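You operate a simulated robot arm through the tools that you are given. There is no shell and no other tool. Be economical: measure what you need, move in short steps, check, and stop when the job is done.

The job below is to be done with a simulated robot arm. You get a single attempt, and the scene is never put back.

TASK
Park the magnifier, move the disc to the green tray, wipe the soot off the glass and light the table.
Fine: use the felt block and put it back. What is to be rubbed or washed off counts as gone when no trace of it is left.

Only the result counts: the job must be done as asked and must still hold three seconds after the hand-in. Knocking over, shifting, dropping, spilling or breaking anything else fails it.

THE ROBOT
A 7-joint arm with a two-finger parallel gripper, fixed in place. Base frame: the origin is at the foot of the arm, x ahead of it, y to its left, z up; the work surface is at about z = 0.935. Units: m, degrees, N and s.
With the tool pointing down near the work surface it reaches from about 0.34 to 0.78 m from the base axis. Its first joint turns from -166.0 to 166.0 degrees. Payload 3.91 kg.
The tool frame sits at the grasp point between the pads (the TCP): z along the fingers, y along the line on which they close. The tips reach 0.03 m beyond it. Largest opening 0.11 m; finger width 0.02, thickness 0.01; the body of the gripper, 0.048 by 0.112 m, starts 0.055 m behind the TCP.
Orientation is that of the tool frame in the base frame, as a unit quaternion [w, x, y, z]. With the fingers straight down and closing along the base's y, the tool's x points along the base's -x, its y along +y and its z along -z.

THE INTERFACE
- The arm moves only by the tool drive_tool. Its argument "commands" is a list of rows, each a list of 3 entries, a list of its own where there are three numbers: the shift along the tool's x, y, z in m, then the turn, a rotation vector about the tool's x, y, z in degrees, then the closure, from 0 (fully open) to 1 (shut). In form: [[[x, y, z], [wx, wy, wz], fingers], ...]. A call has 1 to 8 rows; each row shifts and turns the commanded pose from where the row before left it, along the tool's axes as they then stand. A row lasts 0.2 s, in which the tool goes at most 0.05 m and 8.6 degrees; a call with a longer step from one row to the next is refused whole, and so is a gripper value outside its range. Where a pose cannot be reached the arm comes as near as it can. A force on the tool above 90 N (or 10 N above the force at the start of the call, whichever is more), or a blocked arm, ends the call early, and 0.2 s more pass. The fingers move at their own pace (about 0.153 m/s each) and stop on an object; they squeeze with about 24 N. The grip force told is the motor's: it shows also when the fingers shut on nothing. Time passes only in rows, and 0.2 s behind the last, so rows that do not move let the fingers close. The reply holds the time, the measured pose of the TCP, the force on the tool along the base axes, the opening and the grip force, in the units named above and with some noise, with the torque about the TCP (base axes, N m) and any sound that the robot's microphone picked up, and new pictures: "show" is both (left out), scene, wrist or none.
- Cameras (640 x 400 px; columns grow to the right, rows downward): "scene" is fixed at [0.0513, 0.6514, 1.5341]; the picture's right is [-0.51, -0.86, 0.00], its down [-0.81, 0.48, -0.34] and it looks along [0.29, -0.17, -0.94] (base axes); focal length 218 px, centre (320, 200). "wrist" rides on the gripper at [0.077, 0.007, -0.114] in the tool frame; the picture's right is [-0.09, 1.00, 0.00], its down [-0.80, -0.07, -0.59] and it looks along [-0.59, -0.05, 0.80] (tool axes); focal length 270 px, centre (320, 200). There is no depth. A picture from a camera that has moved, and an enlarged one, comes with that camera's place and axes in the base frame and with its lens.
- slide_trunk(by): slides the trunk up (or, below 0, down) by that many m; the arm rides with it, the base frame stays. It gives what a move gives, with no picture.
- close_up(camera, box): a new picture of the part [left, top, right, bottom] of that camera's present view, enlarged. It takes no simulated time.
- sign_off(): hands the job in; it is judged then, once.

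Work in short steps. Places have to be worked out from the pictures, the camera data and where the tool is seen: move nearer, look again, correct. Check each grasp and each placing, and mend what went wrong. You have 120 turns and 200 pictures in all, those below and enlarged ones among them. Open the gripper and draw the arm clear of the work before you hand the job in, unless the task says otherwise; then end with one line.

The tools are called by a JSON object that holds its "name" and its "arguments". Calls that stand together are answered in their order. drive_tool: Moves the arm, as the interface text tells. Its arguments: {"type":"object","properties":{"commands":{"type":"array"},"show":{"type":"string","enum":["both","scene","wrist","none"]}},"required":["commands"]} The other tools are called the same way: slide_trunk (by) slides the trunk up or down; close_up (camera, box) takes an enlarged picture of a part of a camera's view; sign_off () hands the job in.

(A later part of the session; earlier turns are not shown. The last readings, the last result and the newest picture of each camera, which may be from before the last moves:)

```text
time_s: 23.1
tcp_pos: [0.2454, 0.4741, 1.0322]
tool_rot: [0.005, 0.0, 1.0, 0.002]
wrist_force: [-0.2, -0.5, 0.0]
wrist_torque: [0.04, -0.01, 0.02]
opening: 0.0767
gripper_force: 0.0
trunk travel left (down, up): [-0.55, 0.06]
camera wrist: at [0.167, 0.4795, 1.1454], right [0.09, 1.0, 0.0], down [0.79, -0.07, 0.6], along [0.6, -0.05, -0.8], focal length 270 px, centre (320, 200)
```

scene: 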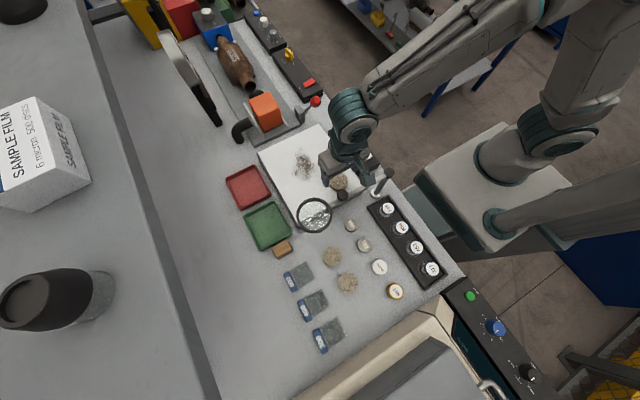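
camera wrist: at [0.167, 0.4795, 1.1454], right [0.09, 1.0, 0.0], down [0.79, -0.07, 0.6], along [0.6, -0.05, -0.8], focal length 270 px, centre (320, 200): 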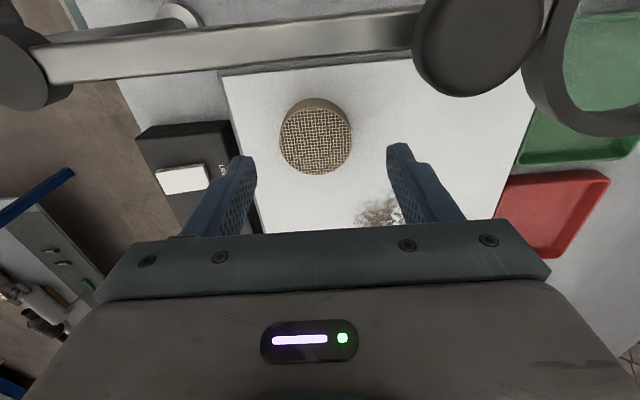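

Disc centre now reads (0.239, 0.472). Shift −6 mm in x and go down in small steps.

{"name": "drive_tool", "arguments": {"commands": [[[0.006, -0.002, 0.006], [0, -0.5, 0], 0.3], [[0, 0, 0.008], [0, 0, 0], 0.3], [[0, 0, 0.006], [0, 0, 0], 0.3], [[0, 0, 0.004], [0, 0, 0], 0.3], [[0, 0, 0], [0, 0, 0], 0.3]]}}

```text
time_s: 24.4
tcp_pos: [0.2401, 0.4717, 1.0086]
tool_rot: [0.01, 0.0, 1.0, 0.001]
wrist_force: [-0.8, -1.3, -0.4]
wrist_torque: [0.0, 0.02, 0.03]
opening: 0.0768
gripper_force: 0.1
trunk travel left (down, up): [-0.55, 0.06]
camera wrist: at [0.1603, 0.4777, 1.1209], right [0.09, 1.0, 0.0], down [0.79, -0.07, 0.61], along [0.61, -0.05, -0.79], focal length 270 px, centre (320, 200)
```

scene: 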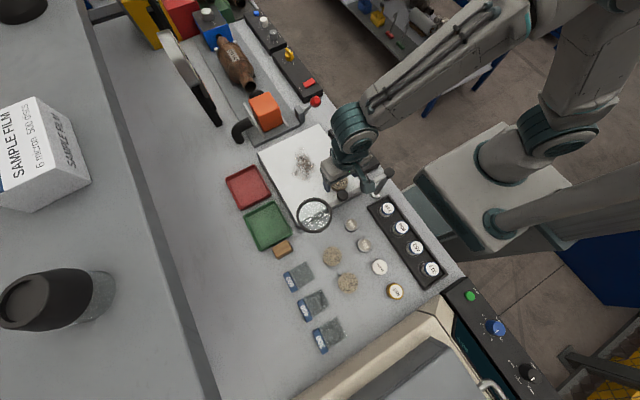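
wrist: 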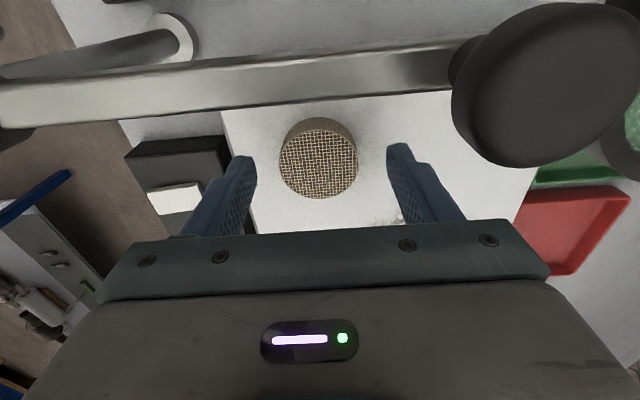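

Centred well. Level the small tilt and descend further in 4 mm steps, watching force.

{"name": "drive_tool", "arguments": {"commands": [[[0, 0, 0.003], [0, 1.1, 0], 0.3], [[0, 0, 0.004], [0, 0, 0], 0.3], [[0, 0, 0], [0, 0, 0], 0.3]]}}

```text
time_s: 25.1
tcp_pos: [0.24, 0.471, 1.0025]
tool_rot: [0.0, 0.0, 1.0, 0.001]
wrist_force: [0.9, -0.4, 0.6]
wrist_torque: [0.0, -0.02, 0.02]
opening: 0.077
gripper_force: 0.0
trunk travel left (down, up): [-0.55, 0.06]
camera wrist: at [0.1623, 0.4775, 1.1154], right [0.09, 1.0, 0.0], down [0.8, -0.07, 0.59], along [0.59, -0.05, -0.8], focal length 270 px, centre (320, 200)
```

scene: 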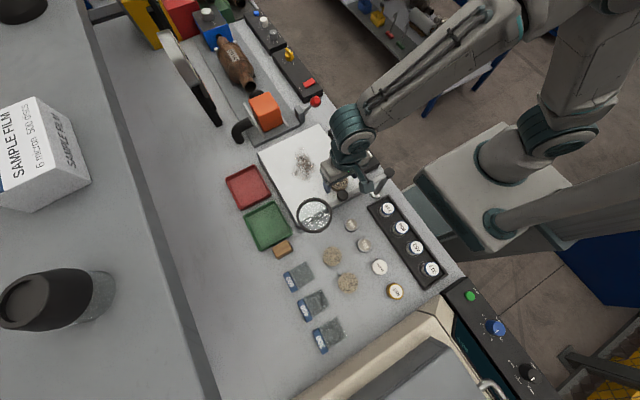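
wrist: 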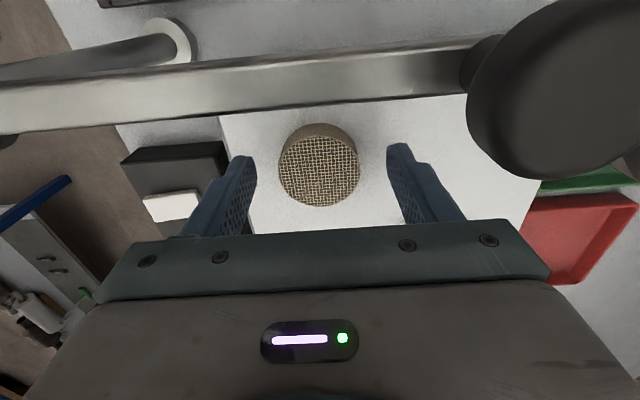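

Still no contact with the glass. Descend 5 mm more and then close on the disc.

{"name": "drive_tool", "arguments": {"commands": [[[0, 0, 0.005], [0, 0, 0], 0.3], [[0, 0, 0], [0, 0, 0], 0.3], [[0, 0, 0], [0, 0, 0], 0.5], [[0, 0, 0], [0, 0, 0], 0.7], [[0, 0, 0], [0, 0, 0], 0.8]]}}

```text
time_s: 26.4
tcp_pos: [0.2398, 0.4708, 0.9976]
tool_rot: [0.0, 0.0, 1.0, 0.002]
wrist_force: [-0.4, 0.3, 0.2]
wrist_torque: [0.0, -0.02, 0.01]
opening: 0.0498
gripper_force: 24.4
trunk travel left (down, up): [-0.55, 0.06]
camera wrist: at [0.1623, 0.4774, 1.1107], right [0.09, 1.0, 0.0], down [0.8, -0.07, 0.59], along [0.59, -0.05, -0.8], focal length 270 px, centre (320, 200)
```

scene: 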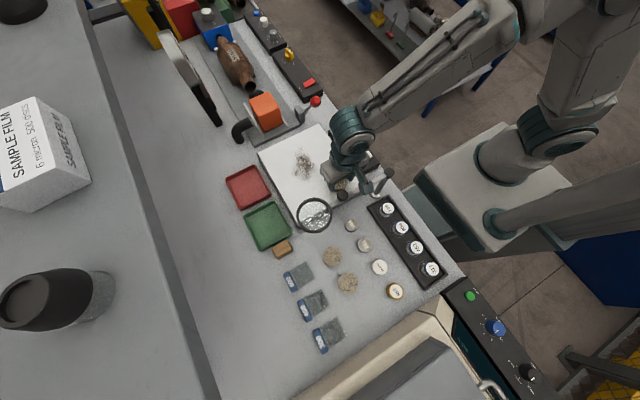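
wrist: 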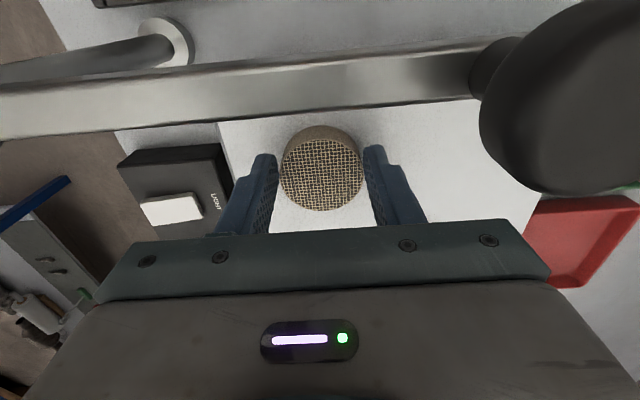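

Disc gripped (opening 0.050, 24 N). Lift straight up to about z 1.16.

{"name": "drive_tool", "arguments": {"commands": [[[0, 0, -0.015], [0, 0, 0], 0.8], [[0, 0, -0.035], [0, 0, 0], 0.8], [[0, 0, -0.04], [0, 0, 0], 0.8], [[0, 0, -0.04], [0, 0, 0], 0.8], [[0, 0, -0.04], [0, 0, 0], 0.8], [[0, 0, 0], [0, 0, 0], 0.8]]}}

```text
time_s: 27.8
tcp_pos: [0.2402, 0.4715, 1.1667]
tool_rot: [0.0, 0.0, 1.0, 0.001]
wrist_force: [0.8, 0.8, 0.2]
wrist_torque: [-0.04, 0.02, 0.01]
opening: 0.0498
gripper_force: 24.0
trunk travel left (down, up): [-0.55, 0.06]
camera wrist: at [0.1627, 0.4772, 1.2807], right [0.09, 1.0, 0.0], down [0.8, -0.07, 0.59], along [0.59, -0.05, -0.8], focal length 270 px, centre (320, 200)
```

scene: 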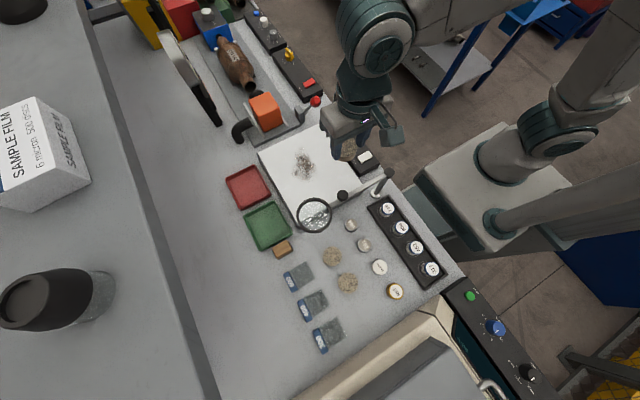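
wrist: 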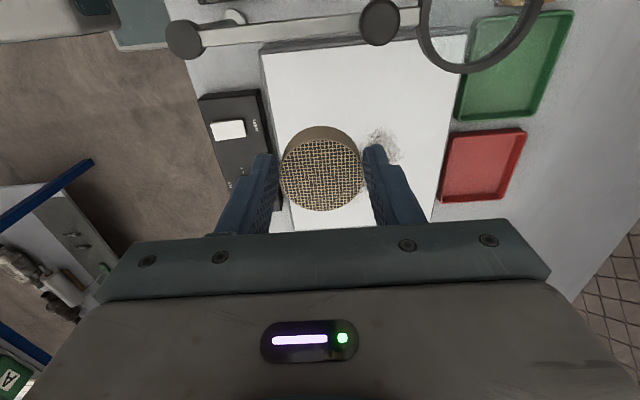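

Disc is in the fingers. Carry it over (0.24, 0.70) at this height.

{"name": "drive_tool", "arguments": {"commands": [[[0, 0.04, 0], [0, 0, 0], 0.8], [[0, 0.04, 0], [0, 0, 0], 0.8], [[0, 0.04, 0], [0, 0, 0], 0.8], [[0, 0.04, 0], [0, 0, 0], 0.8], [[0, 0.04, 0], [0, 0, 0], 0.8], [[0, 0.03, 0], [0, 0, 0], 0.8], [[0, 0, 0], [0, 0, 0], 0.8]]}}

```text
time_s: 29.4
tcp_pos: [0.236, 0.6591, 1.1666]
tool_rot: [0.0, 0.001, 1.0, 0.003]
wrist_force: [0.5, -1.0, 0.7]
wrist_torque: [0.07, 0.04, -0.03]
opening: 0.0498
gripper_force: 24.0
out of reach, approached as far as the arm can: row 5, 6
trunk travel left (down, up): [-0.55, 0.06]
camera wrist: at [0.1586, 0.6649, 1.2802], right [0.09, 1.0, 0.01], down [0.8, -0.08, 0.59], along [0.59, -0.05, -0.8], focal length 270 px, centre (320, 200)
```

scene: 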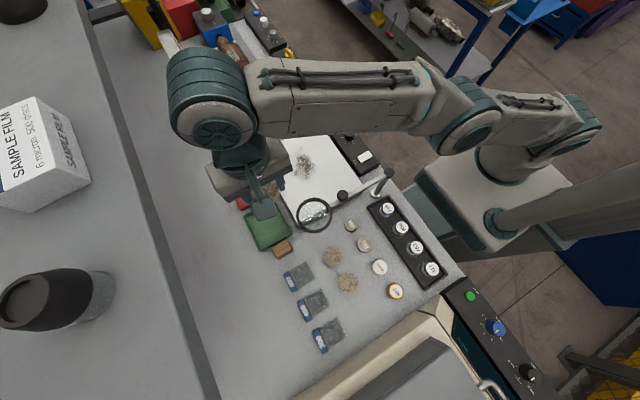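
wrist: 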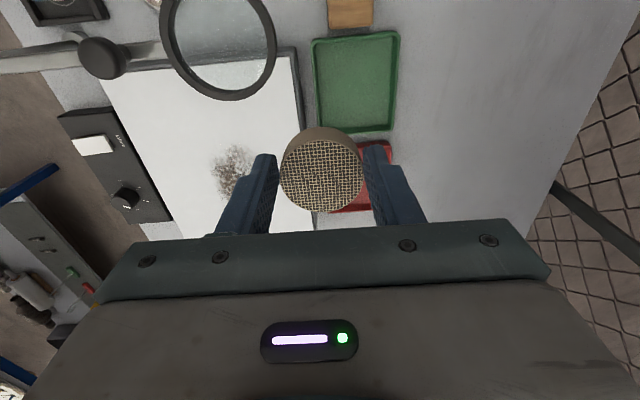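

Reach is a bit short at this height; the tray centre reads (0.238, 0.701). Lower while moving out.

{"name": "drive_tool", "arguments": {"commands": [[[0, 0, 0.04], [0, 0, 0], 0.8], [[-0.001, 0.015, 0.04], [0, 0, 0], 0.8], [[-0.001, 0.025, 0.0], [0, 0, 0], 0.8], [[0, 0, 0], [0, 0, 0], 0.8]]}}

```text
time_s: 30.4
tcp_pos: [0.2364, 0.6875, 1.0822]
tool_rot: [0.0, -0.001, 1.0, 0.002]
wrist_force: [0.1, -1.1, 1.3]
wrist_torque: [0.07, 0.0, 0.01]
opening: 0.0499
gripper_force: 24.2
out of reach, approached as far as the arm can: row 3
trunk travel left (down, up): [-0.55, 0.06]
camera wrist: at [0.1592, 0.6934, 1.1965], right [0.09, 1.0, 0.01], down [0.8, -0.07, 0.59], along [0.59, -0.05, -0.8], focal length 270 px, centre (320, 200)
```

scene: 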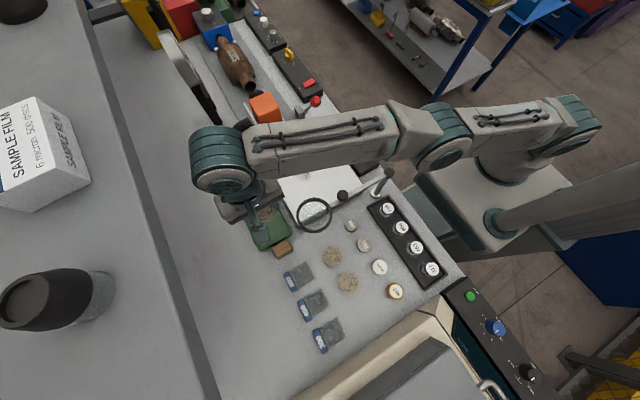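
wrist: 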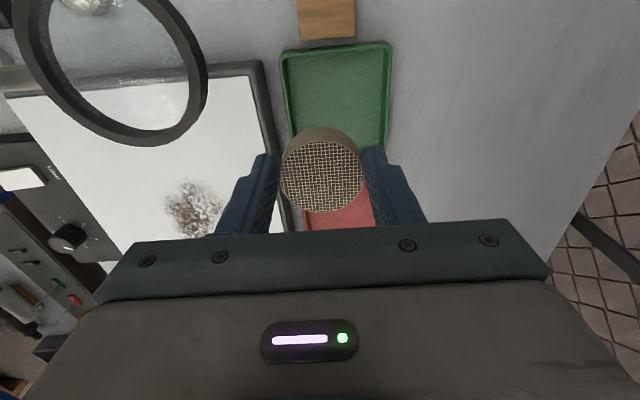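

Tray centre now reads (0.233, 0.7035). Lower to z≈1.01 while moving over it.

{"name": "drive_tool", "arguments": {"commands": [[[0.003, 0.0, 0.03], [0, 0, 0], 0.8], [[0, 0.008, 0.03], [0, 0, 0], 0.8], [[0, 0.008, 0.01], [0, 0, 0], 0.8], [[0, 0, 0], [0, 0, 0], 0.8]]}}

```text
time_s: 31.4
tcp_pos: [0.2329, 0.7048, 1.0088]
tool_rot: [0.0, 0.0, 1.0, 0.001]
wrist_force: [-0.4, 0.6, 0.2]
wrist_torque: [-0.02, -0.02, 0.0]
opening: 0.05
gripper_force: 24.0
trunk travel left (down, up): [-0.55, 0.06]
camera wrist: at [0.1551, 0.7105, 1.1238], right [0.09, 1.0, 0.0], down [0.8, -0.07, 0.59], along [0.59, -0.05, -0.8], focal length 270 px, centre (320, 200)
```

scene: 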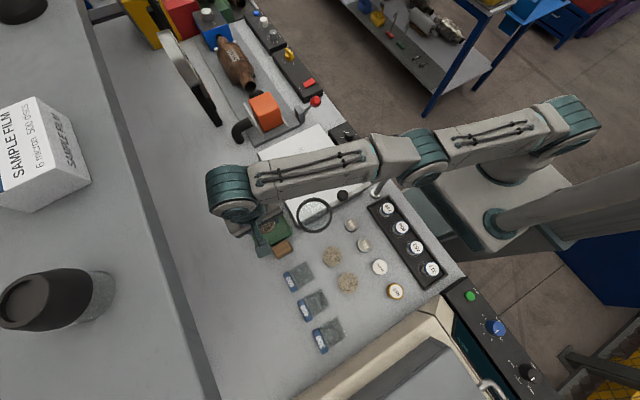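
wrist: 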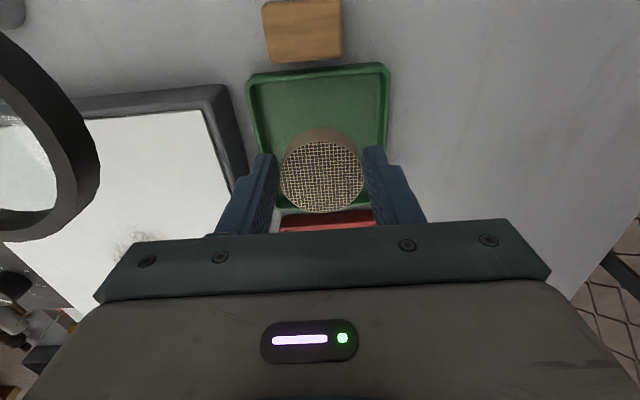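

Well centred over the tray. Descend to TCP ≈0.985 and check for contact.

{"name": "drive_tool", "arguments": {"commands": [[[0, 0, 0.015], [0, 0, 0], 0.8], [[0, 0, 0.01], [0, 0, 0], 0.8], [[0, 0, 0], [0, 0, 0], 0.8]], "show": "none"}}

{"name": "drive_tool", "arguments": {"commands": [[[0, 0, 0.004], [0, 0, 0], 0.8], [[0, 0, 0.003], [0, 0, 0], 0.8], [[0, 0, 0], [0, 0, 0], 0.8]]}}

```text
time_s: 32.1
tcp_pos: [0.2327, 0.708, 0.9849]
tool_rot: [0.0, 0.0, 1.0, 0.001]
wrist_force: [-0.4, 0.1, 0.1]
wrist_torque: [0.02, 0.0, 0.01]
opening: 0.0497
gripper_force: 24.3
trunk travel left (down, up): [-0.55, 0.06]
```

```text
time_s: 33.0
tcp_pos: [0.2337, 0.7071, 0.9773]
tool_rot: [0.0, 0.0, 1.0, 0.001]
wrist_force: [-0.4, 1.0, -1.3]
wrist_torque: [0.0, 0.01, 0.0]
opening: 0.0496
gripper_force: 23.8
trunk travel left (down, up): [-0.55, 0.06]
camera wrist: at [0.1561, 0.7129, 1.0911], right [0.09, 1.0, 0.0], down [0.8, -0.07, 0.59], along [0.59, -0.05, -0.8], focal length 270 px, centre (320, 200)
```

scene: 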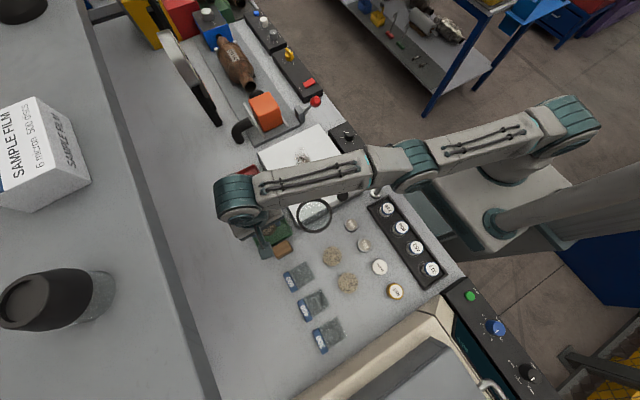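
wrist: 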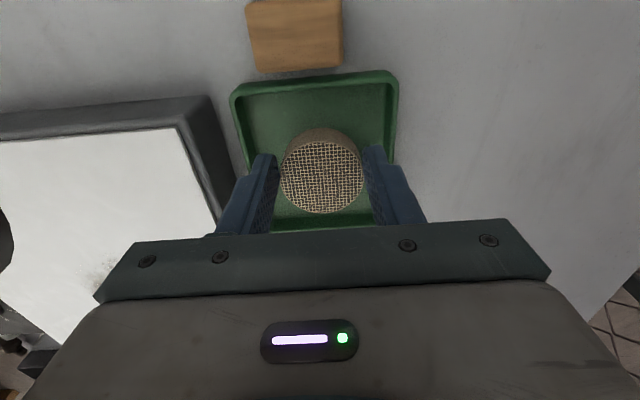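

Close, no contact yet. Shift −3 mm in y to centre between the rims and go down 3 mm at a time.

{"name": "drive_tool", "arguments": {"commands": [[[0, -0.003, 0.003], [0, 0, 0], 0.8], [[0, 0, 0.003], [0, 0, 0], 0.8], [[0, 0, 0], [0, 0, 0], 0.8]], "show": "none"}}

{"name": "drive_tool", "arguments": {"commands": [[[0, 0, 0.003], [0, 0, 0], 0.8], [[0, 0, 0], [0, 0, 0], 0.8]], "show": "wrist"}}

```text
time_s: 33.8
tcp_pos: [0.2339, 0.7063, 0.9719]
tool_rot: [0.0, 0.001, 1.0, 0.0]
wrist_force: [0.5, -0.4, -1.0]
wrist_torque: [-0.04, 0.02, -0.02]
opening: 0.0496
gripper_force: 24.2
out of reach, approached as far as the arm can: row 2
trunk travel left (down, up): [-0.55, 0.06]
```

```text
time_s: 34.4
tcp_pos: [0.2337, 0.7073, 0.9691]
tool_rot: [0.001, 0.001, 1.0, 0.0]
wrist_force: [-0.3, -0.5, -0.3]
wrist_torque: [0.0, -0.03, 0.0]
opening: 0.0495
gripper_force: 24.5
trunk travel left (down, up): [-0.55, 0.06]
camera wrist: at [0.1569, 0.7134, 1.0828], right [0.09, 1.0, 0.0], down [0.8, -0.07, 0.59], along [0.59, -0.05, -0.8], focal length 270 px, centre (320, 200)
```

wrist: 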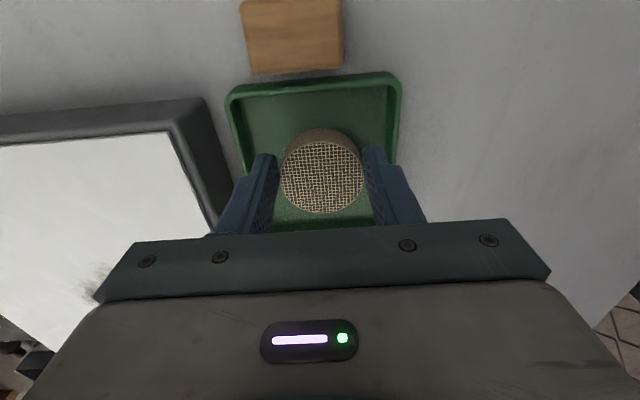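

Tips are at the tray floor level; the disc is essentially on the floor. I open just slightly (0.054) to clear the rims, then rise.

{"name": "drive_tool", "arguments": {"commands": [[[0, 0, 0], [0, 0, 0], 0.52], [[0, 0, 0], [0, 0, 0], 0.51], [[0, 0, -0.01], [0, 0, 0], 0.51], [[0, 0, -0.025], [0, 0, 0], 0.45], [[0, 0, -0.04], [0, 0, 0], 0.4], [[0, 0, 0], [0, 0, 0], 0.4]]}}

```text
time_s: 35.8
tcp_pos: [0.2334, 0.6972, 1.0423]
tool_rot: [0.0, 0.0, 1.0, 0.0]
wrist_force: [-0.2, 0.4, 1.2]
wrist_torque: [-0.01, -0.04, 0.03]
opening: 0.0659
gripper_force: 0.0
out of reach, approached as far as the arm can: row 5
trunk travel left (down, up): [-0.55, 0.06]
camera wrist: at [0.1556, 0.7039, 1.1562], right [0.09, 1.0, 0.0], down [0.8, -0.07, 0.59], along [0.59, -0.05, -0.8], focal length 270 px, centre (320, 200)
```

scene: 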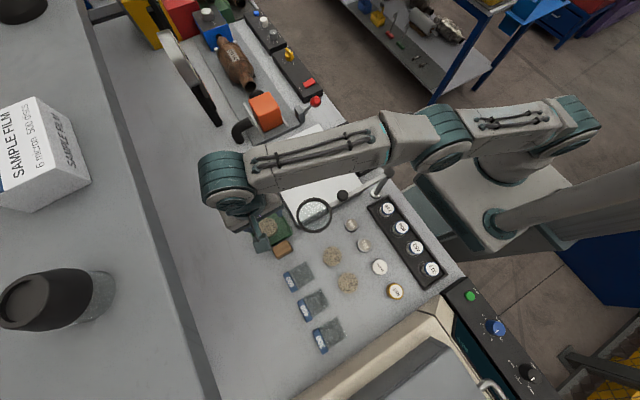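
wrist: 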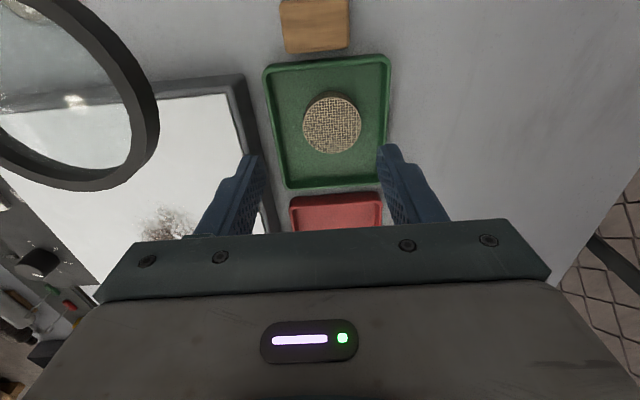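

Disc sits in the green tray. Now I move back over near the felt block and yaw 90° so the fingers close along x and the body keeps clear of the parked lens.

{"name": "drive_tool", "arguments": {"commands": [[[0.03, -0.02, -0.03], [0, 0, 0], 0], [[0.03, -0.015, -0.03], [0, 0, 0], 0], [[0.01, 0, -0.03], [0, 0, 8.5], 0], [[0, 0, 0], [0, 0, 8.5], 0], [[0, 0, 0], [0, 0, 8.5], 0], [[0, 0, 0], [0, 0, 8.5], 0], [[0, 0, 0], [0, 0, 8.5], 0], [[0, 0, 0], [0, 0, 8.5], 0]], "show": "none"}}

{"name": "drive_tool", "arguments": {"commands": [[[0, 0, 0], [0, 0, 8.5], 0], [[0, 0, 0], [0, 0, 8.5], 0], [[0, 0, 0], [0, 0, 8.5], 0], [[0, 0, 0], [0, 0, 8.5], 0], [[0, 0, 0], [0, 0, 5], 0], [[0, 0, 0], [0, 0, 0], 0]]}}

```text
time_s: 36.6
tcp_pos: [0.1711, 0.6963, 1.2037]
tool_rot: [0.004, 0.079, 0.989, 0.122]
wrist_force: [1.8, 1.2, -2.9]
wrist_torque: [-0.02, 0.12, 0.04]
opening: 0.11
gripper_force: 0.1
trunk travel left (down, up): [-0.55, 0.06]
stopped in row 4: the arm was blocked; the commanded pose is now the measured one
```

```text
time_s: 37.0
tcp_pos: [0.1614, 0.5923, 1.2519]
tool_rot: [-0.004, 0.106, 0.983, 0.151]
wrist_force: [0.0, -0.7, 1.0]
wrist_torque: [0.08, 0.0, 0.02]
opening: 0.1101
gripper_force: 0.0
trunk travel left (down, up): [-0.55, 0.06]
stopped in row 1: the arm was blocked; the commanded pose is now the measured one
camera wrist: at [0.0844, 0.5804, 1.364], right [0.3, 0.91, 0.29], down [0.75, -0.41, 0.51], along [0.59, 0.07, -0.81], focal length 270 px, centre (320, 200)
```

scene: 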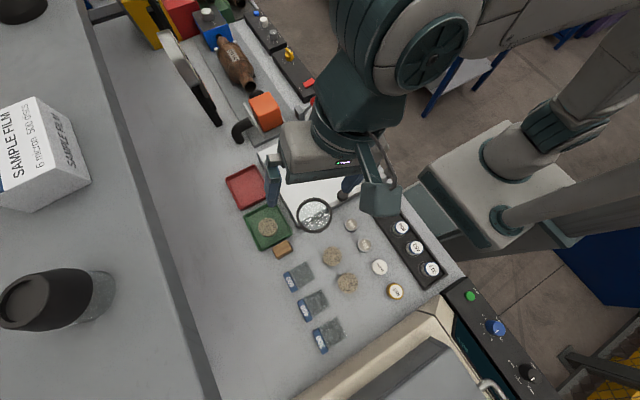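
wrist: 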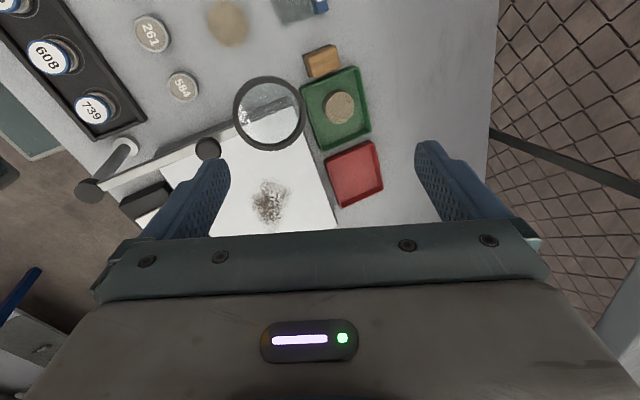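

The arm made a jump at the reach boundary, but nothing was touched. Let it settle with a still row.

{"name": "drive_tool", "arguments": {"commands": [[[0, 0, 0], [0, 0, 0], 0], [[0, 0, 0], [0, 0, 0], 0]], "show": "none"}}

```text
time_s: 37.8
tcp_pos: [0.1677, 0.6189, 1.2771]
tool_rot: [0.0, 0.105, 0.974, 0.202]
wrist_force: [1.1, 1.4, -2.0]
wrist_torque: [-0.04, 0.01, -0.03]
opening: 0.1099
gripper_force: 0.1
trunk travel left (down, up): [-0.55, 0.06]
stopped in row 2: the arm was blocked; the commanded pose is now the measured one
```

Bring it inward (−y), away from the reach limit.

{"name": "drive_tool", "arguments": {"commands": [[[0, -0.03, 0], [0, 0, 0], 0], [[0, -0.03, 0], [0, 0, 0], 0], [[0, -0.03, 0], [0, 0, 0], 0]], "show": "none"}}

```text
time_s: 38.1
tcp_pos: [0.1612, 0.514, 1.3053]
tool_rot: [-0.003, 0.108, 0.969, 0.224]
wrist_force: [0.3, 0.5, 1.7]
wrist_torque: [-0.06, 0.01, 0.03]
opening: 0.1101
gripper_force: 0.1
trunk travel left (down, up): [-0.55, 0.06]
stopped in row 1: the arm was blocked; the commanded pose is now the measured one
```

{"name": "drive_tool", "arguments": {"commands": [[[0, -0.01, 0], [0, 0, 0], 0], [[0, -0.01, 0], [0, 0, 0], 0], [[0, -0.01, 0], [0, 0, 0], 0]]}}

```text
time_s: 39.0
tcp_pos: [0.1555, 0.4408, 1.3061]
tool_rot: [-0.003, 0.108, 0.964, 0.242]
wrist_force: [0.5, -1.0, 1.6]
wrist_torque: [-0.07, 0.03, 0.0]
opening: 0.1101
gripper_force: 0.0
trunk travel left (down, up): [-0.55, 0.06]
stopped in row 3: the arm was blocked; the commanded pose is now the measured one
camera wrist: at [0.076, 0.409, 1.4134], right [0.29, 0.84, 0.46], down [0.74, -0.5, 0.44], along [0.6, 0.21, -0.77], focal length 270 px, centre (320, 200)
```

scene: 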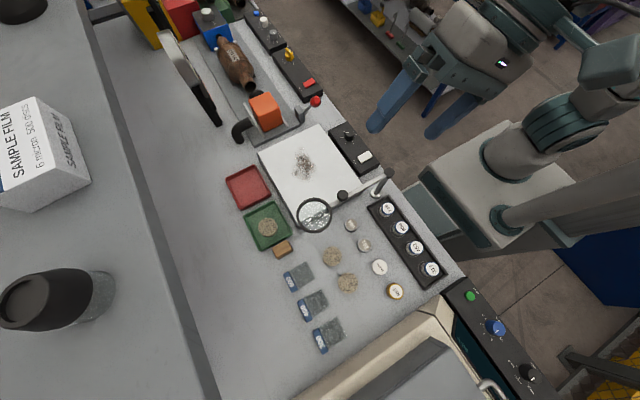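
wrist: 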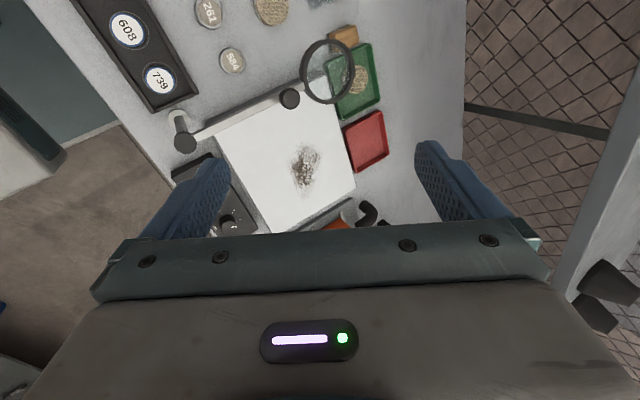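

All objects undisturbed. Move +x a bit and let it settle.

{"name": "drive_tool", "arguments": {"commands": [[[-0.03, 0, 0.0], [0, 0, 0], 0], [[-0.03, 0, 0.01], [0, 0, 0], 0], [[-0.03, 0, 0.01], [0, 0, 0], 0], [[0, 0, 0], [0, 0, 0], 0]], "show": "none"}}

```text
time_s: 40.0
tcp_pos: [0.2469, 0.4551, 1.2737]
tool_rot: [-0.003, 0.107, 0.967, 0.233]
wrist_force: [0.3, 0.0, 0.9]
wrist_torque: [-0.01, 0.05, 0.01]
opening: 0.1101
gripper_force: 0.0
trunk travel left (down, up): [-0.55, 0.06]
```

Stable again. Level the tool, then begin the yaw at this safe radius.

{"name": "drive_tool", "arguments": {"commands": [[[0, 0, 0], [6.7, -0.1, -3.1], 0], [[0, 0, 0], [6.7, -0.1, -3.1], 0], [[0, 0, 0], [6.7, -0.1, -3.1], 0], [[0, 0, 0], [6.7, -0.1, -3.1], 0], [[0, 0, 0.03], [0, 0, 0], 0], [[0, 0, 0.03], [0, 0, 8], 0], [[0, 0, 0], [0, 0, 8], 0], [[0, 0, 0], [0, 0, 8], 0]], "show": "none"}}

{"name": "drive_tool", "arguments": {"commands": [[[0, 0.01, 0], [0, 0, 8], 0], [[0, 0, 0], [0, 0, 8], 0], [[0, 0, 0], [0, 0, 8], 0], [[0, 0, 0], [0, 0, 8], 0], [[0, 0, 0], [0, 0, 8], 0], [[0, 0, 0], [0, 0, 8], 0], [[0, 0, 0], [0, 0, 8], 0], [[0, 0, 0], [0, 0, 8], 0]], "show": "none"}}

{"name": "drive_tool", "arguments": {"commands": [[[0, 0, 0], [0, 0, 2], 0], [[0, 0, 0], [0, 0, 0], 0]]}}

```text
time_s: 41.8
tcp_pos: [0.245, 0.4765, 1.202]
tool_rot: [0.003, 0.207, 0.978, -0.009]
wrist_force: [0.1, 0.8, 0.3]
wrist_torque: [0.01, -0.03, -0.01]
opening: 0.1102
gripper_force: 0.0
trunk travel left (down, up): [-0.55, 0.06]
```

```text
time_s: 43.6
tcp_pos: [0.2496, 0.4857, 1.2039]
tool_rot: [0.005, 0.695, 0.719, -0.006]
wrist_force: [0.8, 0.8, -0.7]
wrist_torque: [-0.01, 0.0, 0.0]
opening: 0.11
gripper_force: 0.0
trunk travel left (down, up): [-0.55, 0.06]
```

```text
time_s: 44.2
tcp_pos: [0.2484, 0.4829, 1.2047]
tool_rot: [0.005, 0.707, 0.707, -0.006]
wrist_force: [0.1, -0.5, 0.1]
wrist_torque: [-0.02, 0.01, 0.02]
opening: 0.1101
gripper_force: 0.1
trunk travel left (down, up): [-0.55, 0.06]
camera wrist: at [0.2555, 0.5631, 1.3161], right [1.0, -0.09, 0.0], down [-0.07, -0.79, 0.61], along [-0.05, -0.61, -0.79], focal length 270 px, centre (320, 200)
```

scene: 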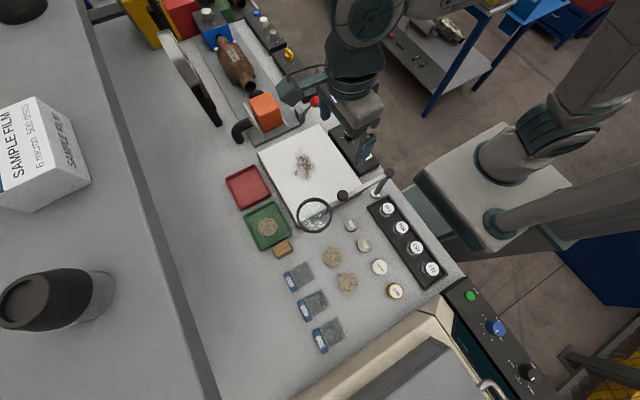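
wrist: 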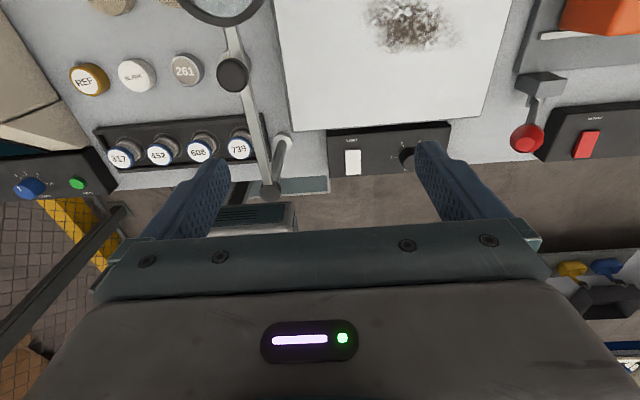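

Yaw done: tool x is now base +y, tool y is base +x. Take a close-up of the block to locate it.

{"name": "close_up", "arguments": {"camera": "scene", "box": [230, 190, 350, 270]}}

```text
5.00 times, centred on (290, 230) of scene
camera zoom: at [0.0513, 0.6514, 1.5341], right [-0.51, -0.86, 0.0], down [-0.81, 0.48, -0.34], along [0.29, -0.17, -0.94], focal length 1092 px, centre (470, 50)
```

zoom: 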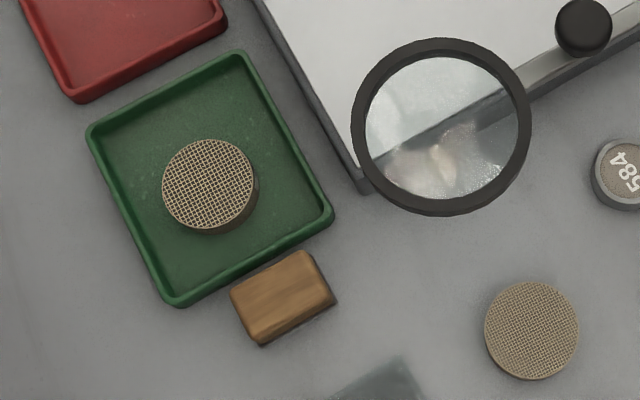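

The block is about 0.027 (x) by 0.047 (y), centred near (0.161, 0.700), only ~1 cm from the tray rim. So gripping along y is better after all (body clears the lens by ~1 cm). Rotate back.

{"name": "drive_tool", "arguments": {"commands": [[[0, 0, 0], [0, 0, -8.2], 0.2], [[0, 0, 0], [0, 0, -8.2], 0.2], [[0, 0, 0], [0, 0, -8.2], 0.2], [[0, 0, 0], [0, 0, -8.2], 0.2], [[0, 0, 0], [0, 0, -8.2], 0.2], [[0, 0, 0], [0, 0, -8.2], 0.2], [[0, 0, 0], [0, 0, -8.2], 0.2], [[0, 0, 0], [0, 0, -8.2], 0.2]], "show": "none"}}

{"name": "drive_tool", "arguments": {"commands": [[[0, 0, 0], [0, 0, -8.2], 0.2], [[0, 0, 0], [0, 0, -8.2], 0.2], [[0, 0, 0], [0, 0, -8], 0.2], [[0.04, 0, 0], [0, 0, 0], 0.2], [[0.04, 0.02, 0.02], [0, 0, 0], 0.2], [[0.02, 0.04, 0.02], [0, 0, 0], 0.2], [[0, 0, 0], [0, 0, 0], 0.2]]}}

```text
time_s: 46.0
tcp_pos: [0.2477, 0.4845, 1.2029]
tool_rot: [0.001, 0.209, 0.978, -0.008]
wrist_force: [0.0, -0.7, 0.7]
wrist_torque: [-0.05, 0.0, -0.03]
opening: 0.0878
gripper_force: 0.1
trunk travel left (down, up): [-0.55, 0.06]
```

```text
time_s: 47.6
tcp_pos: [0.1495, 0.5435, 1.1631]
tool_rot: [0.0, -0.001, 1.0, -0.007]
wrist_force: [0.0, -0.6, 0.1]
wrist_torque: [-0.02, 0.01, 0.02]
opening: 0.0883
gripper_force: 0.0
trunk travel left (down, up): [-0.55, 0.06]
camera wrist: at [0.0711, 0.5519, 1.2767], right [0.09, 1.0, -0.02], down [0.8, -0.06, 0.6], along [0.59, -0.06, -0.8], focal length 270 px, centre (320, 200)
```

scene: 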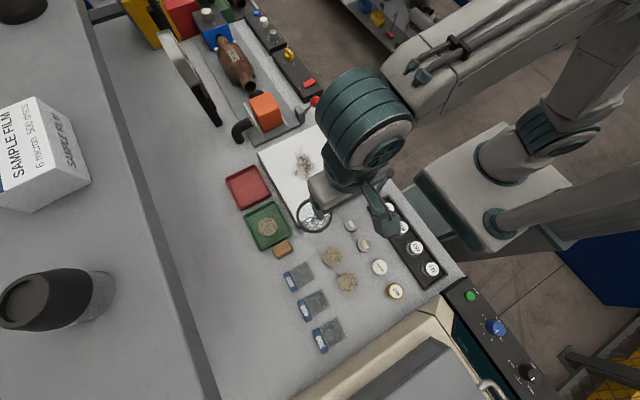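
wrist: 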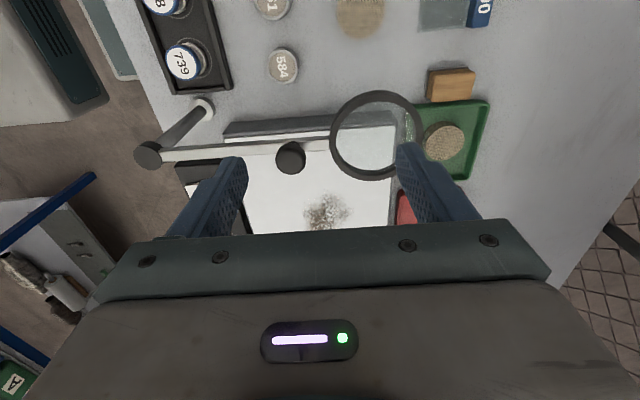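

Move toward the block, staying at z≈1.12 and below the reach limit.

{"name": "drive_tool", "arguments": {"commands": [[[-0.003, 0.04, 0.01], [-0.8, 0, 0], 0.2], [[-0.004, 0.04, 0.015], [0, 0, 0], 0.2], [[-0.004, 0.035, 0.015], [0, 0, 0], 0.2], [[0, 0, 0], [0, 0, 0], 0.2]]}}

```text
time_s: 48.6
tcp_pos: [0.16, 0.6577, 1.1237]
tool_rot: [0.0, -0.001, 1.0, 0.0]
wrist_force: [-0.5, -0.1, 0.2]
wrist_torque: [0.02, -0.02, 0.01]
opening: 0.0878
gripper_force: 0.1
trunk travel left (down, up): [-0.55, 0.06]
camera wrist: at [0.0825, 0.6643, 1.2368], right [0.09, 1.0, 0.0], down [0.8, -0.07, 0.59], along [0.59, -0.05, -0.8], focal length 270 px, centre (320, 200)
```

scene: 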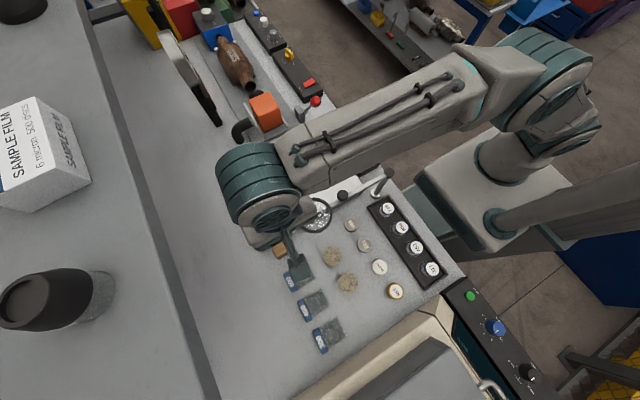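
wrist: 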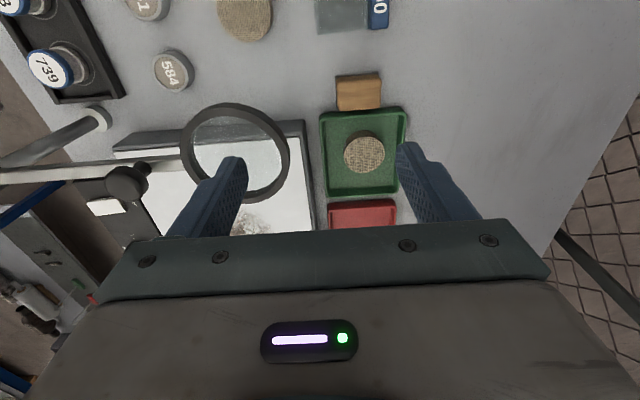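

Block centre reads (0.159, 0.698). Narrow to 0.066, step out to y=0.698 at z≈1.085, still above the lens ring.

{"name": "drive_tool", "arguments": {"commands": [[[0, 0.01, 0.02], [0, 0, 0], 0.4], [[0, 0.015, 0.018], [0, 0, 0], 0.4], [[0.0, 0.015, 0], [0, 0, 0], 0.4], [[0, 0, 0], [0, 0, 0], 0.4]]}}

```text
time_s: 49.6
tcp_pos: [0.1585, 0.6983, 1.0839]
tool_rot: [0.0, -0.002, 1.0, -0.001]
wrist_force: [-0.6, 0.9, 0.6]
wrist_torque: [0.02, -0.01, -0.02]
opening: 0.0661
gripper_force: 0.0
trunk travel left (down, up): [-0.55, 0.06]
camera wrist: at [0.0817, 0.7048, 1.1976], right [0.09, 1.0, 0.0], down [0.8, -0.07, 0.59], along [0.59, -0.05, -0.8], focal length 270 px, centre (320, 200)
```

scene: 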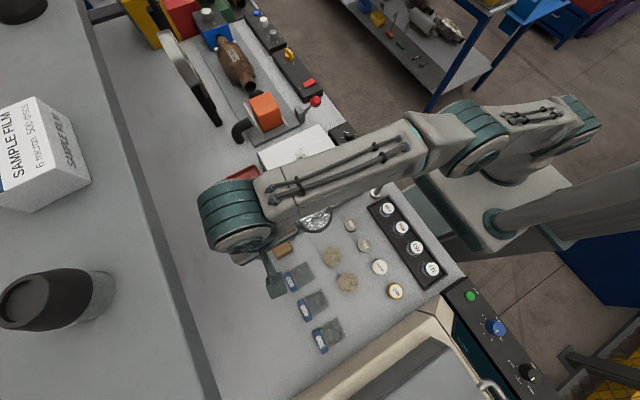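
wrist: 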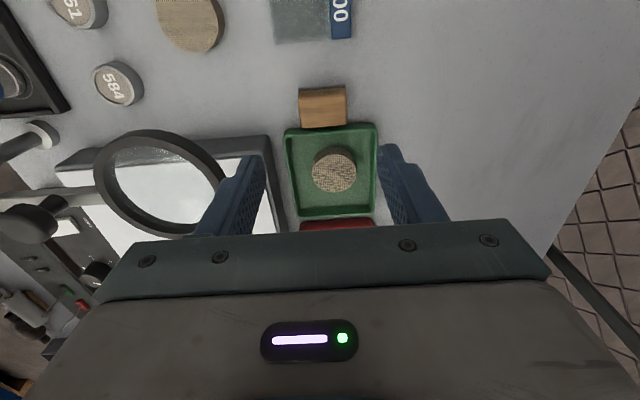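

Aligned. Descend to TCP≈1.0.

{"name": "drive_tool", "arguments": {"commands": [[[0, 0, 0.03], [0, 0, 0], 0.4], [[0, 0, 0.03], [0, 0, 0], 0.4], [[0, 0, 0.022], [0, 0, 0], 0.4], [[0, 0, 0], [0, 0, 0], 0.4]]}}

```text
time_s: 50.6
tcp_pos: [0.1581, 0.6969, 1.0019]
tool_rot: [0.0, -0.001, 1.0, -0.001]
wrist_force: [-0.1, -0.4, 0.2]
wrist_torque: [0.0, 0.03, 0.03]
opening: 0.0659
gripper_force: 0.0
trunk travel left (down, up): [-0.55, 0.06]
camera wrist: at [0.0816, 0.7043, 1.1152], right [0.09, 1.0, 0.0], down [0.8, -0.07, 0.59], along [0.59, -0.05, -0.8], focal length 270 px, centre (320, 200)
```

scene: 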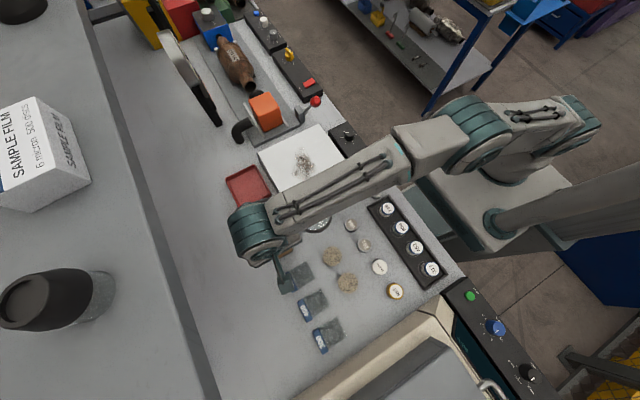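
wrist: 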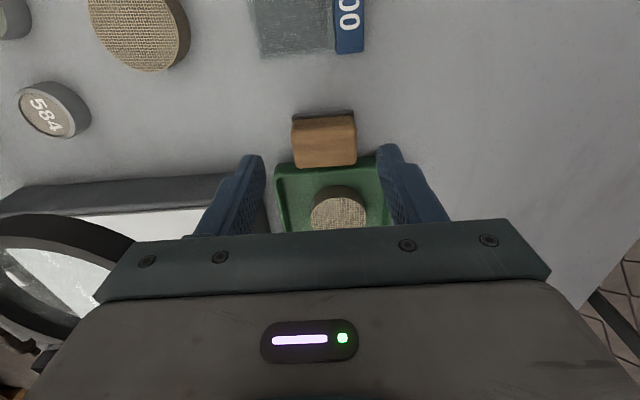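

Block now reads x≈0.152, y≈0.700. Shift −6 mm in x, +2 mm in y, and descend to 0.978.

{"name": "drive_tool", "arguments": {"commands": [[[0.006, 0.002, 0.01], [0, 0, 0], 0.4], [[0, 0, 0.008], [0, 0, 0], 0.4], [[0, 0, 0.005], [0, 0, 0], 0.4], [[0, 0, 0], [0, 0, 0], 0.4]], "show": "wrist"}}

```text
time_s: 51.6
tcp_pos: [0.1529, 0.6996, 0.9786]
tool_rot: [0.0, 0.0, 1.0, -0.001]
wrist_force: [-0.1, -0.3, 0.1]
wrist_torque: [-0.03, 0.02, 0.0]
opening: 0.0659
gripper_force: 0.2
trunk travel left (down, up): [-0.55, 0.06]
camera wrist: at [0.0755, 0.7069, 1.0921], right [0.09, 1.0, 0.0], down [0.8, -0.07, 0.59], along [0.59, -0.05, -0.8], focal length 270 px, centre (320, 200)
```

wrist: 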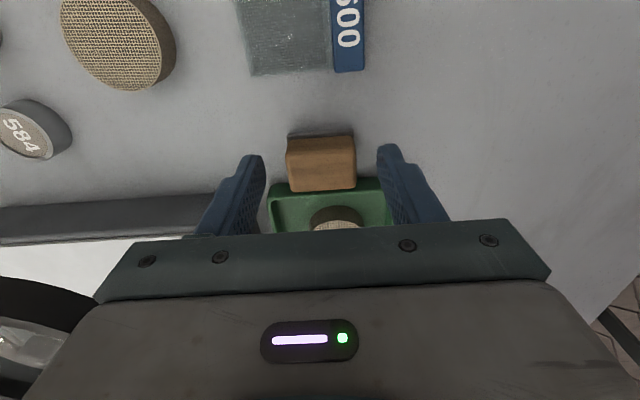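

Aligned. Go 4 mm lower and close on the block.

{"name": "drive_tool", "arguments": {"commands": [[[0, 0, 0.004], [0, 0, 0], 0.4], [[0, 0, 0], [0, 0, 0], 0.6], [[0, 0, 0], [0, 0, 0], 0.8], [[0, 0, 0], [0, 0, 0], 0.8]], "show": "wrist"}}

```text
time_s: 52.6
tcp_pos: [0.1524, 0.7009, 0.9747]
tool_rot: [0.0, -0.001, 1.0, -0.002]
wrist_force: [-0.2, -0.6, -0.4]
wrist_torque: [0.01, 0.01, 0.01]
opening: 0.022
gripper_force: 0.0
trunk travel left (down, up): [-0.55, 0.06]
camera wrist: at [0.0757, 0.707, 1.0883], right [0.09, 1.0, 0.0], down [0.8, -0.07, 0.59], along [0.59, -0.05, -0.8], focal length 270 px, centre (320, 200)
```

wrist: 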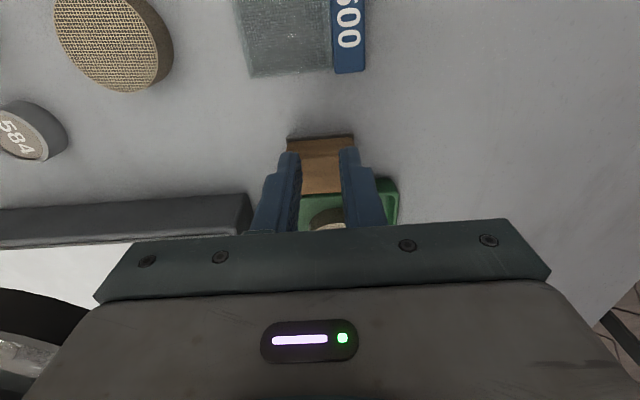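

The fingers closed above the block (no contact): it is lower than I assumed. Reopen and go down in 3 mm steps until near the table.

{"name": "drive_tool", "arguments": {"commands": [[[0, 0, 0], [0, 0, 0], 0.4], [[-0.003, 0, 0], [0, 0, 0], 0.4], [[0, 0, 0.003], [0, 0, 0], 0.4], [[0, 0, 0.003], [0, 0, 0], 0.4], [[0, 0, 0], [0, 0, 0], 0.4]], "show": "wrist"}}

```text
time_s: 53.8
tcp_pos: [0.1572, 0.6999, 0.968]
tool_rot: [0.0, -0.002, 1.0, -0.002]
wrist_force: [0.2, 0.1, 0.1]
wrist_torque: [0.02, -0.03, 0.02]
opening: 0.0658
gripper_force: 0.0
trunk travel left (down, up): [-0.55, 0.06]
camera wrist: at [0.0792, 0.707, 1.0821], right [0.09, 1.0, 0.0], down [0.8, -0.07, 0.59], along [0.59, -0.05, -0.8], focal length 270 px, centre (320, 200)
```

wrist: 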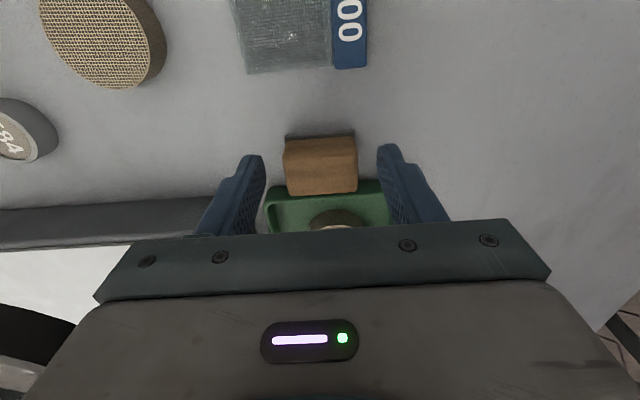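

Tips now ~0.938. Close again.

{"name": "drive_tool", "arguments": {"commands": [[[0, 0, 0.001], [0, 0, 0], 0.5], [[0, 0, 0], [0, 0, 0], 0.6], [[0, 0, 0], [0, 0, 0], 0.8], [[0, 0, 0], [0, 0, 0], 0.8]], "show": "wrist"}}

```text
time_s: 54.8
tcp_pos: [0.1561, 0.7006, 0.967]
tool_rot: [0.0, 0.0, 1.0, -0.001]
wrist_force: [-0.9, -0.5, -0.3]
wrist_torque: [0.04, -0.02, -0.02]
opening: 0.0221
gripper_force: 0.2
trunk travel left (down, up): [-0.55, 0.06]
camera wrist: at [0.0792, 0.707, 1.0811], right [0.09, 1.0, 0.0], down [0.8, -0.07, 0.59], along [0.59, -0.05, -0.8], focal length 270 px, centre (320, 200)
```

wrist: 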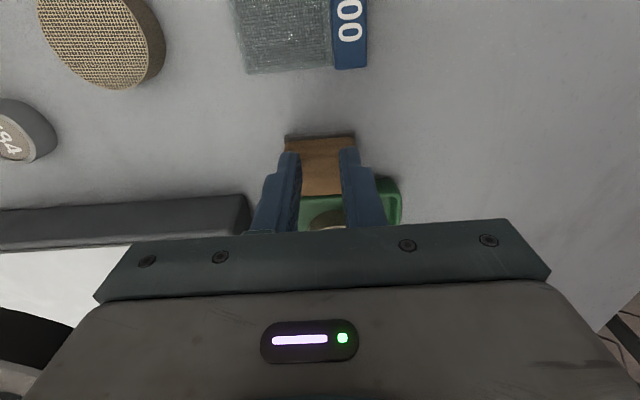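

Still above it; the surface here must be lower than I thought. Reopen and continue down in small steps, watching force.

{"name": "drive_tool", "arguments": {"commands": [[[0, 0, 0], [0, 0, 0], 0.4], [[0, 0, 0], [0, 0, 0], 0.4], [[0, 0, 0.003], [0, 0, 0], 0.4], [[0, 0, 0.003], [0, 0, 0], 0.4], [[0, 0, 0], [0, 0, 0], 0.4]], "show": "wrist"}}

```text
time_s: 56.0
tcp_pos: [0.1558, 0.7015, 0.9617]
tool_rot: [0.0, 0.0, 1.0, 0.0]
wrist_force: [-0.2, -0.3, -0.2]
wrist_torque: [0.0, 0.0, -0.02]
opening: 0.0657
gripper_force: 0.0
trunk travel left (down, up): [-0.55, 0.06]
camera wrist: at [0.0793, 0.7072, 1.0752], right [0.09, 1.0, 0.0], down [0.8, -0.07, 0.59], along [0.59, -0.05, -0.8], focal length 270 px, centre (320, 200)
```

wrist: 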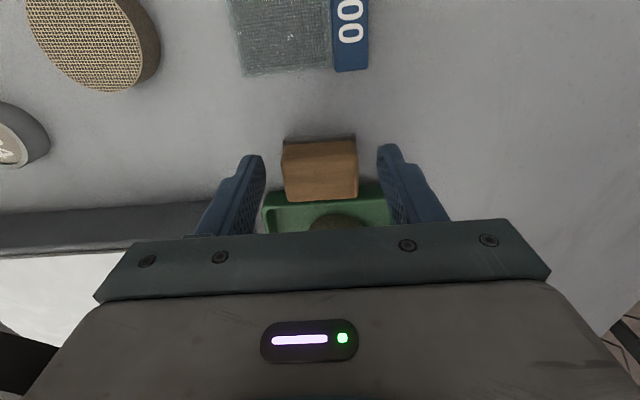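

{"name": "drive_tool", "arguments": {"commands": [[[0, 0, 0.003], [0, 0, 0], 0.4], [[0, 0, 0.003], [0, 0, 0], 0.4], [[0, 0, 0], [0, 0, 0], 0.4]], "show": "none"}}

{"name": "drive_tool", "arguments": {"commands": [[[0, 0, 0.003], [0, 0, 0], 0.4], [[0, 0, 0], [0, 0, 0], 0.4], [[0, 0, 0], [0, 0, 0], 0.6], [[0, 0, 0], [0, 0, 0], 0.75], [[0, 0, 0], [0, 0, 0], 0.75]], "show": "wrist"}}

```text
time_s: 56.8
tcp_pos: [0.1559, 0.7003, 0.9546]
tool_rot: [0.0, -0.001, 1.0, 0.0]
wrist_force: [-0.3, 0.8, -0.4]
wrist_torque: [-0.02, 0.02, -0.03]
opening: 0.0659
gripper_force: 0.1
trunk travel left (down, up): [-0.55, 0.06]
```

```text
time_s: 58.0
tcp_pos: [0.1559, 0.7001, 0.9514]
tool_rot: [-0.001, -0.001, 1.0, -0.001]
wrist_force: [0.5, 0.7, 0.2]
wrist_torque: [0.0, 0.03, -0.02]
opening: 0.047
gripper_force: 23.9
trunk travel left (down, up): [-0.55, 0.06]
camera wrist: at [0.079, 0.7071, 1.0661], right [0.09, 1.0, 0.0], down [0.8, -0.07, 0.59], along [0.59, -0.05, -0.8], focal length 270 px, centre (320, 200)
```

wrist: 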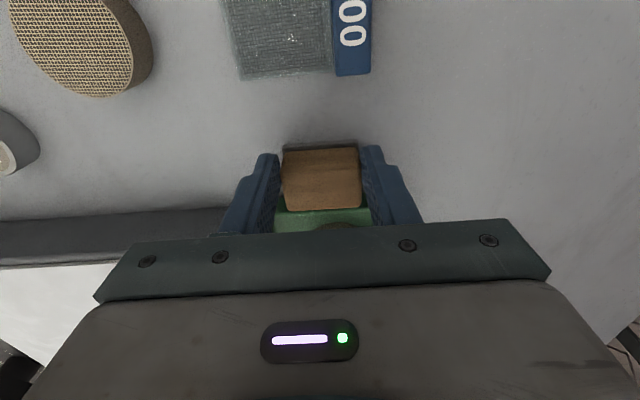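

Gripped (0.047). The overlap may be shallow, so reopen slightly, go a few mm lower, and regrip.

{"name": "drive_tool", "arguments": {"commands": [[[0, 0, 0], [0, 0, 0], 0.45], [[0, 0, 0.003], [0, 0, 0], 0.45], [[0, 0, 0.003], [0, 0, 0], 0.45], [[0, 0, 0], [0, 0, 0], 0.45]], "show": "wrist"}}

```text
time_s: 59.0
tcp_pos: [0.1557, 0.7008, 0.946]
tool_rot: [0.0, -0.001, 1.0, -0.001]
wrist_force: [-0.6, 0.1, -1.0]
wrist_torque: [0.0, -0.03, -0.02]
opening: 0.0605
gripper_force: 0.1
trunk travel left (down, up): [-0.55, 0.06]
camera wrist: at [0.0791, 0.7072, 1.0596], right [0.09, 1.0, 0.0], down [0.8, -0.07, 0.59], along [0.59, -0.05, -0.8], focal length 270 px, centre (320, 200)
```

wrist: 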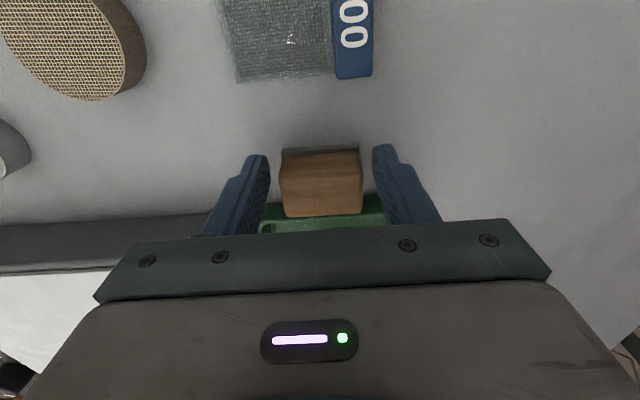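

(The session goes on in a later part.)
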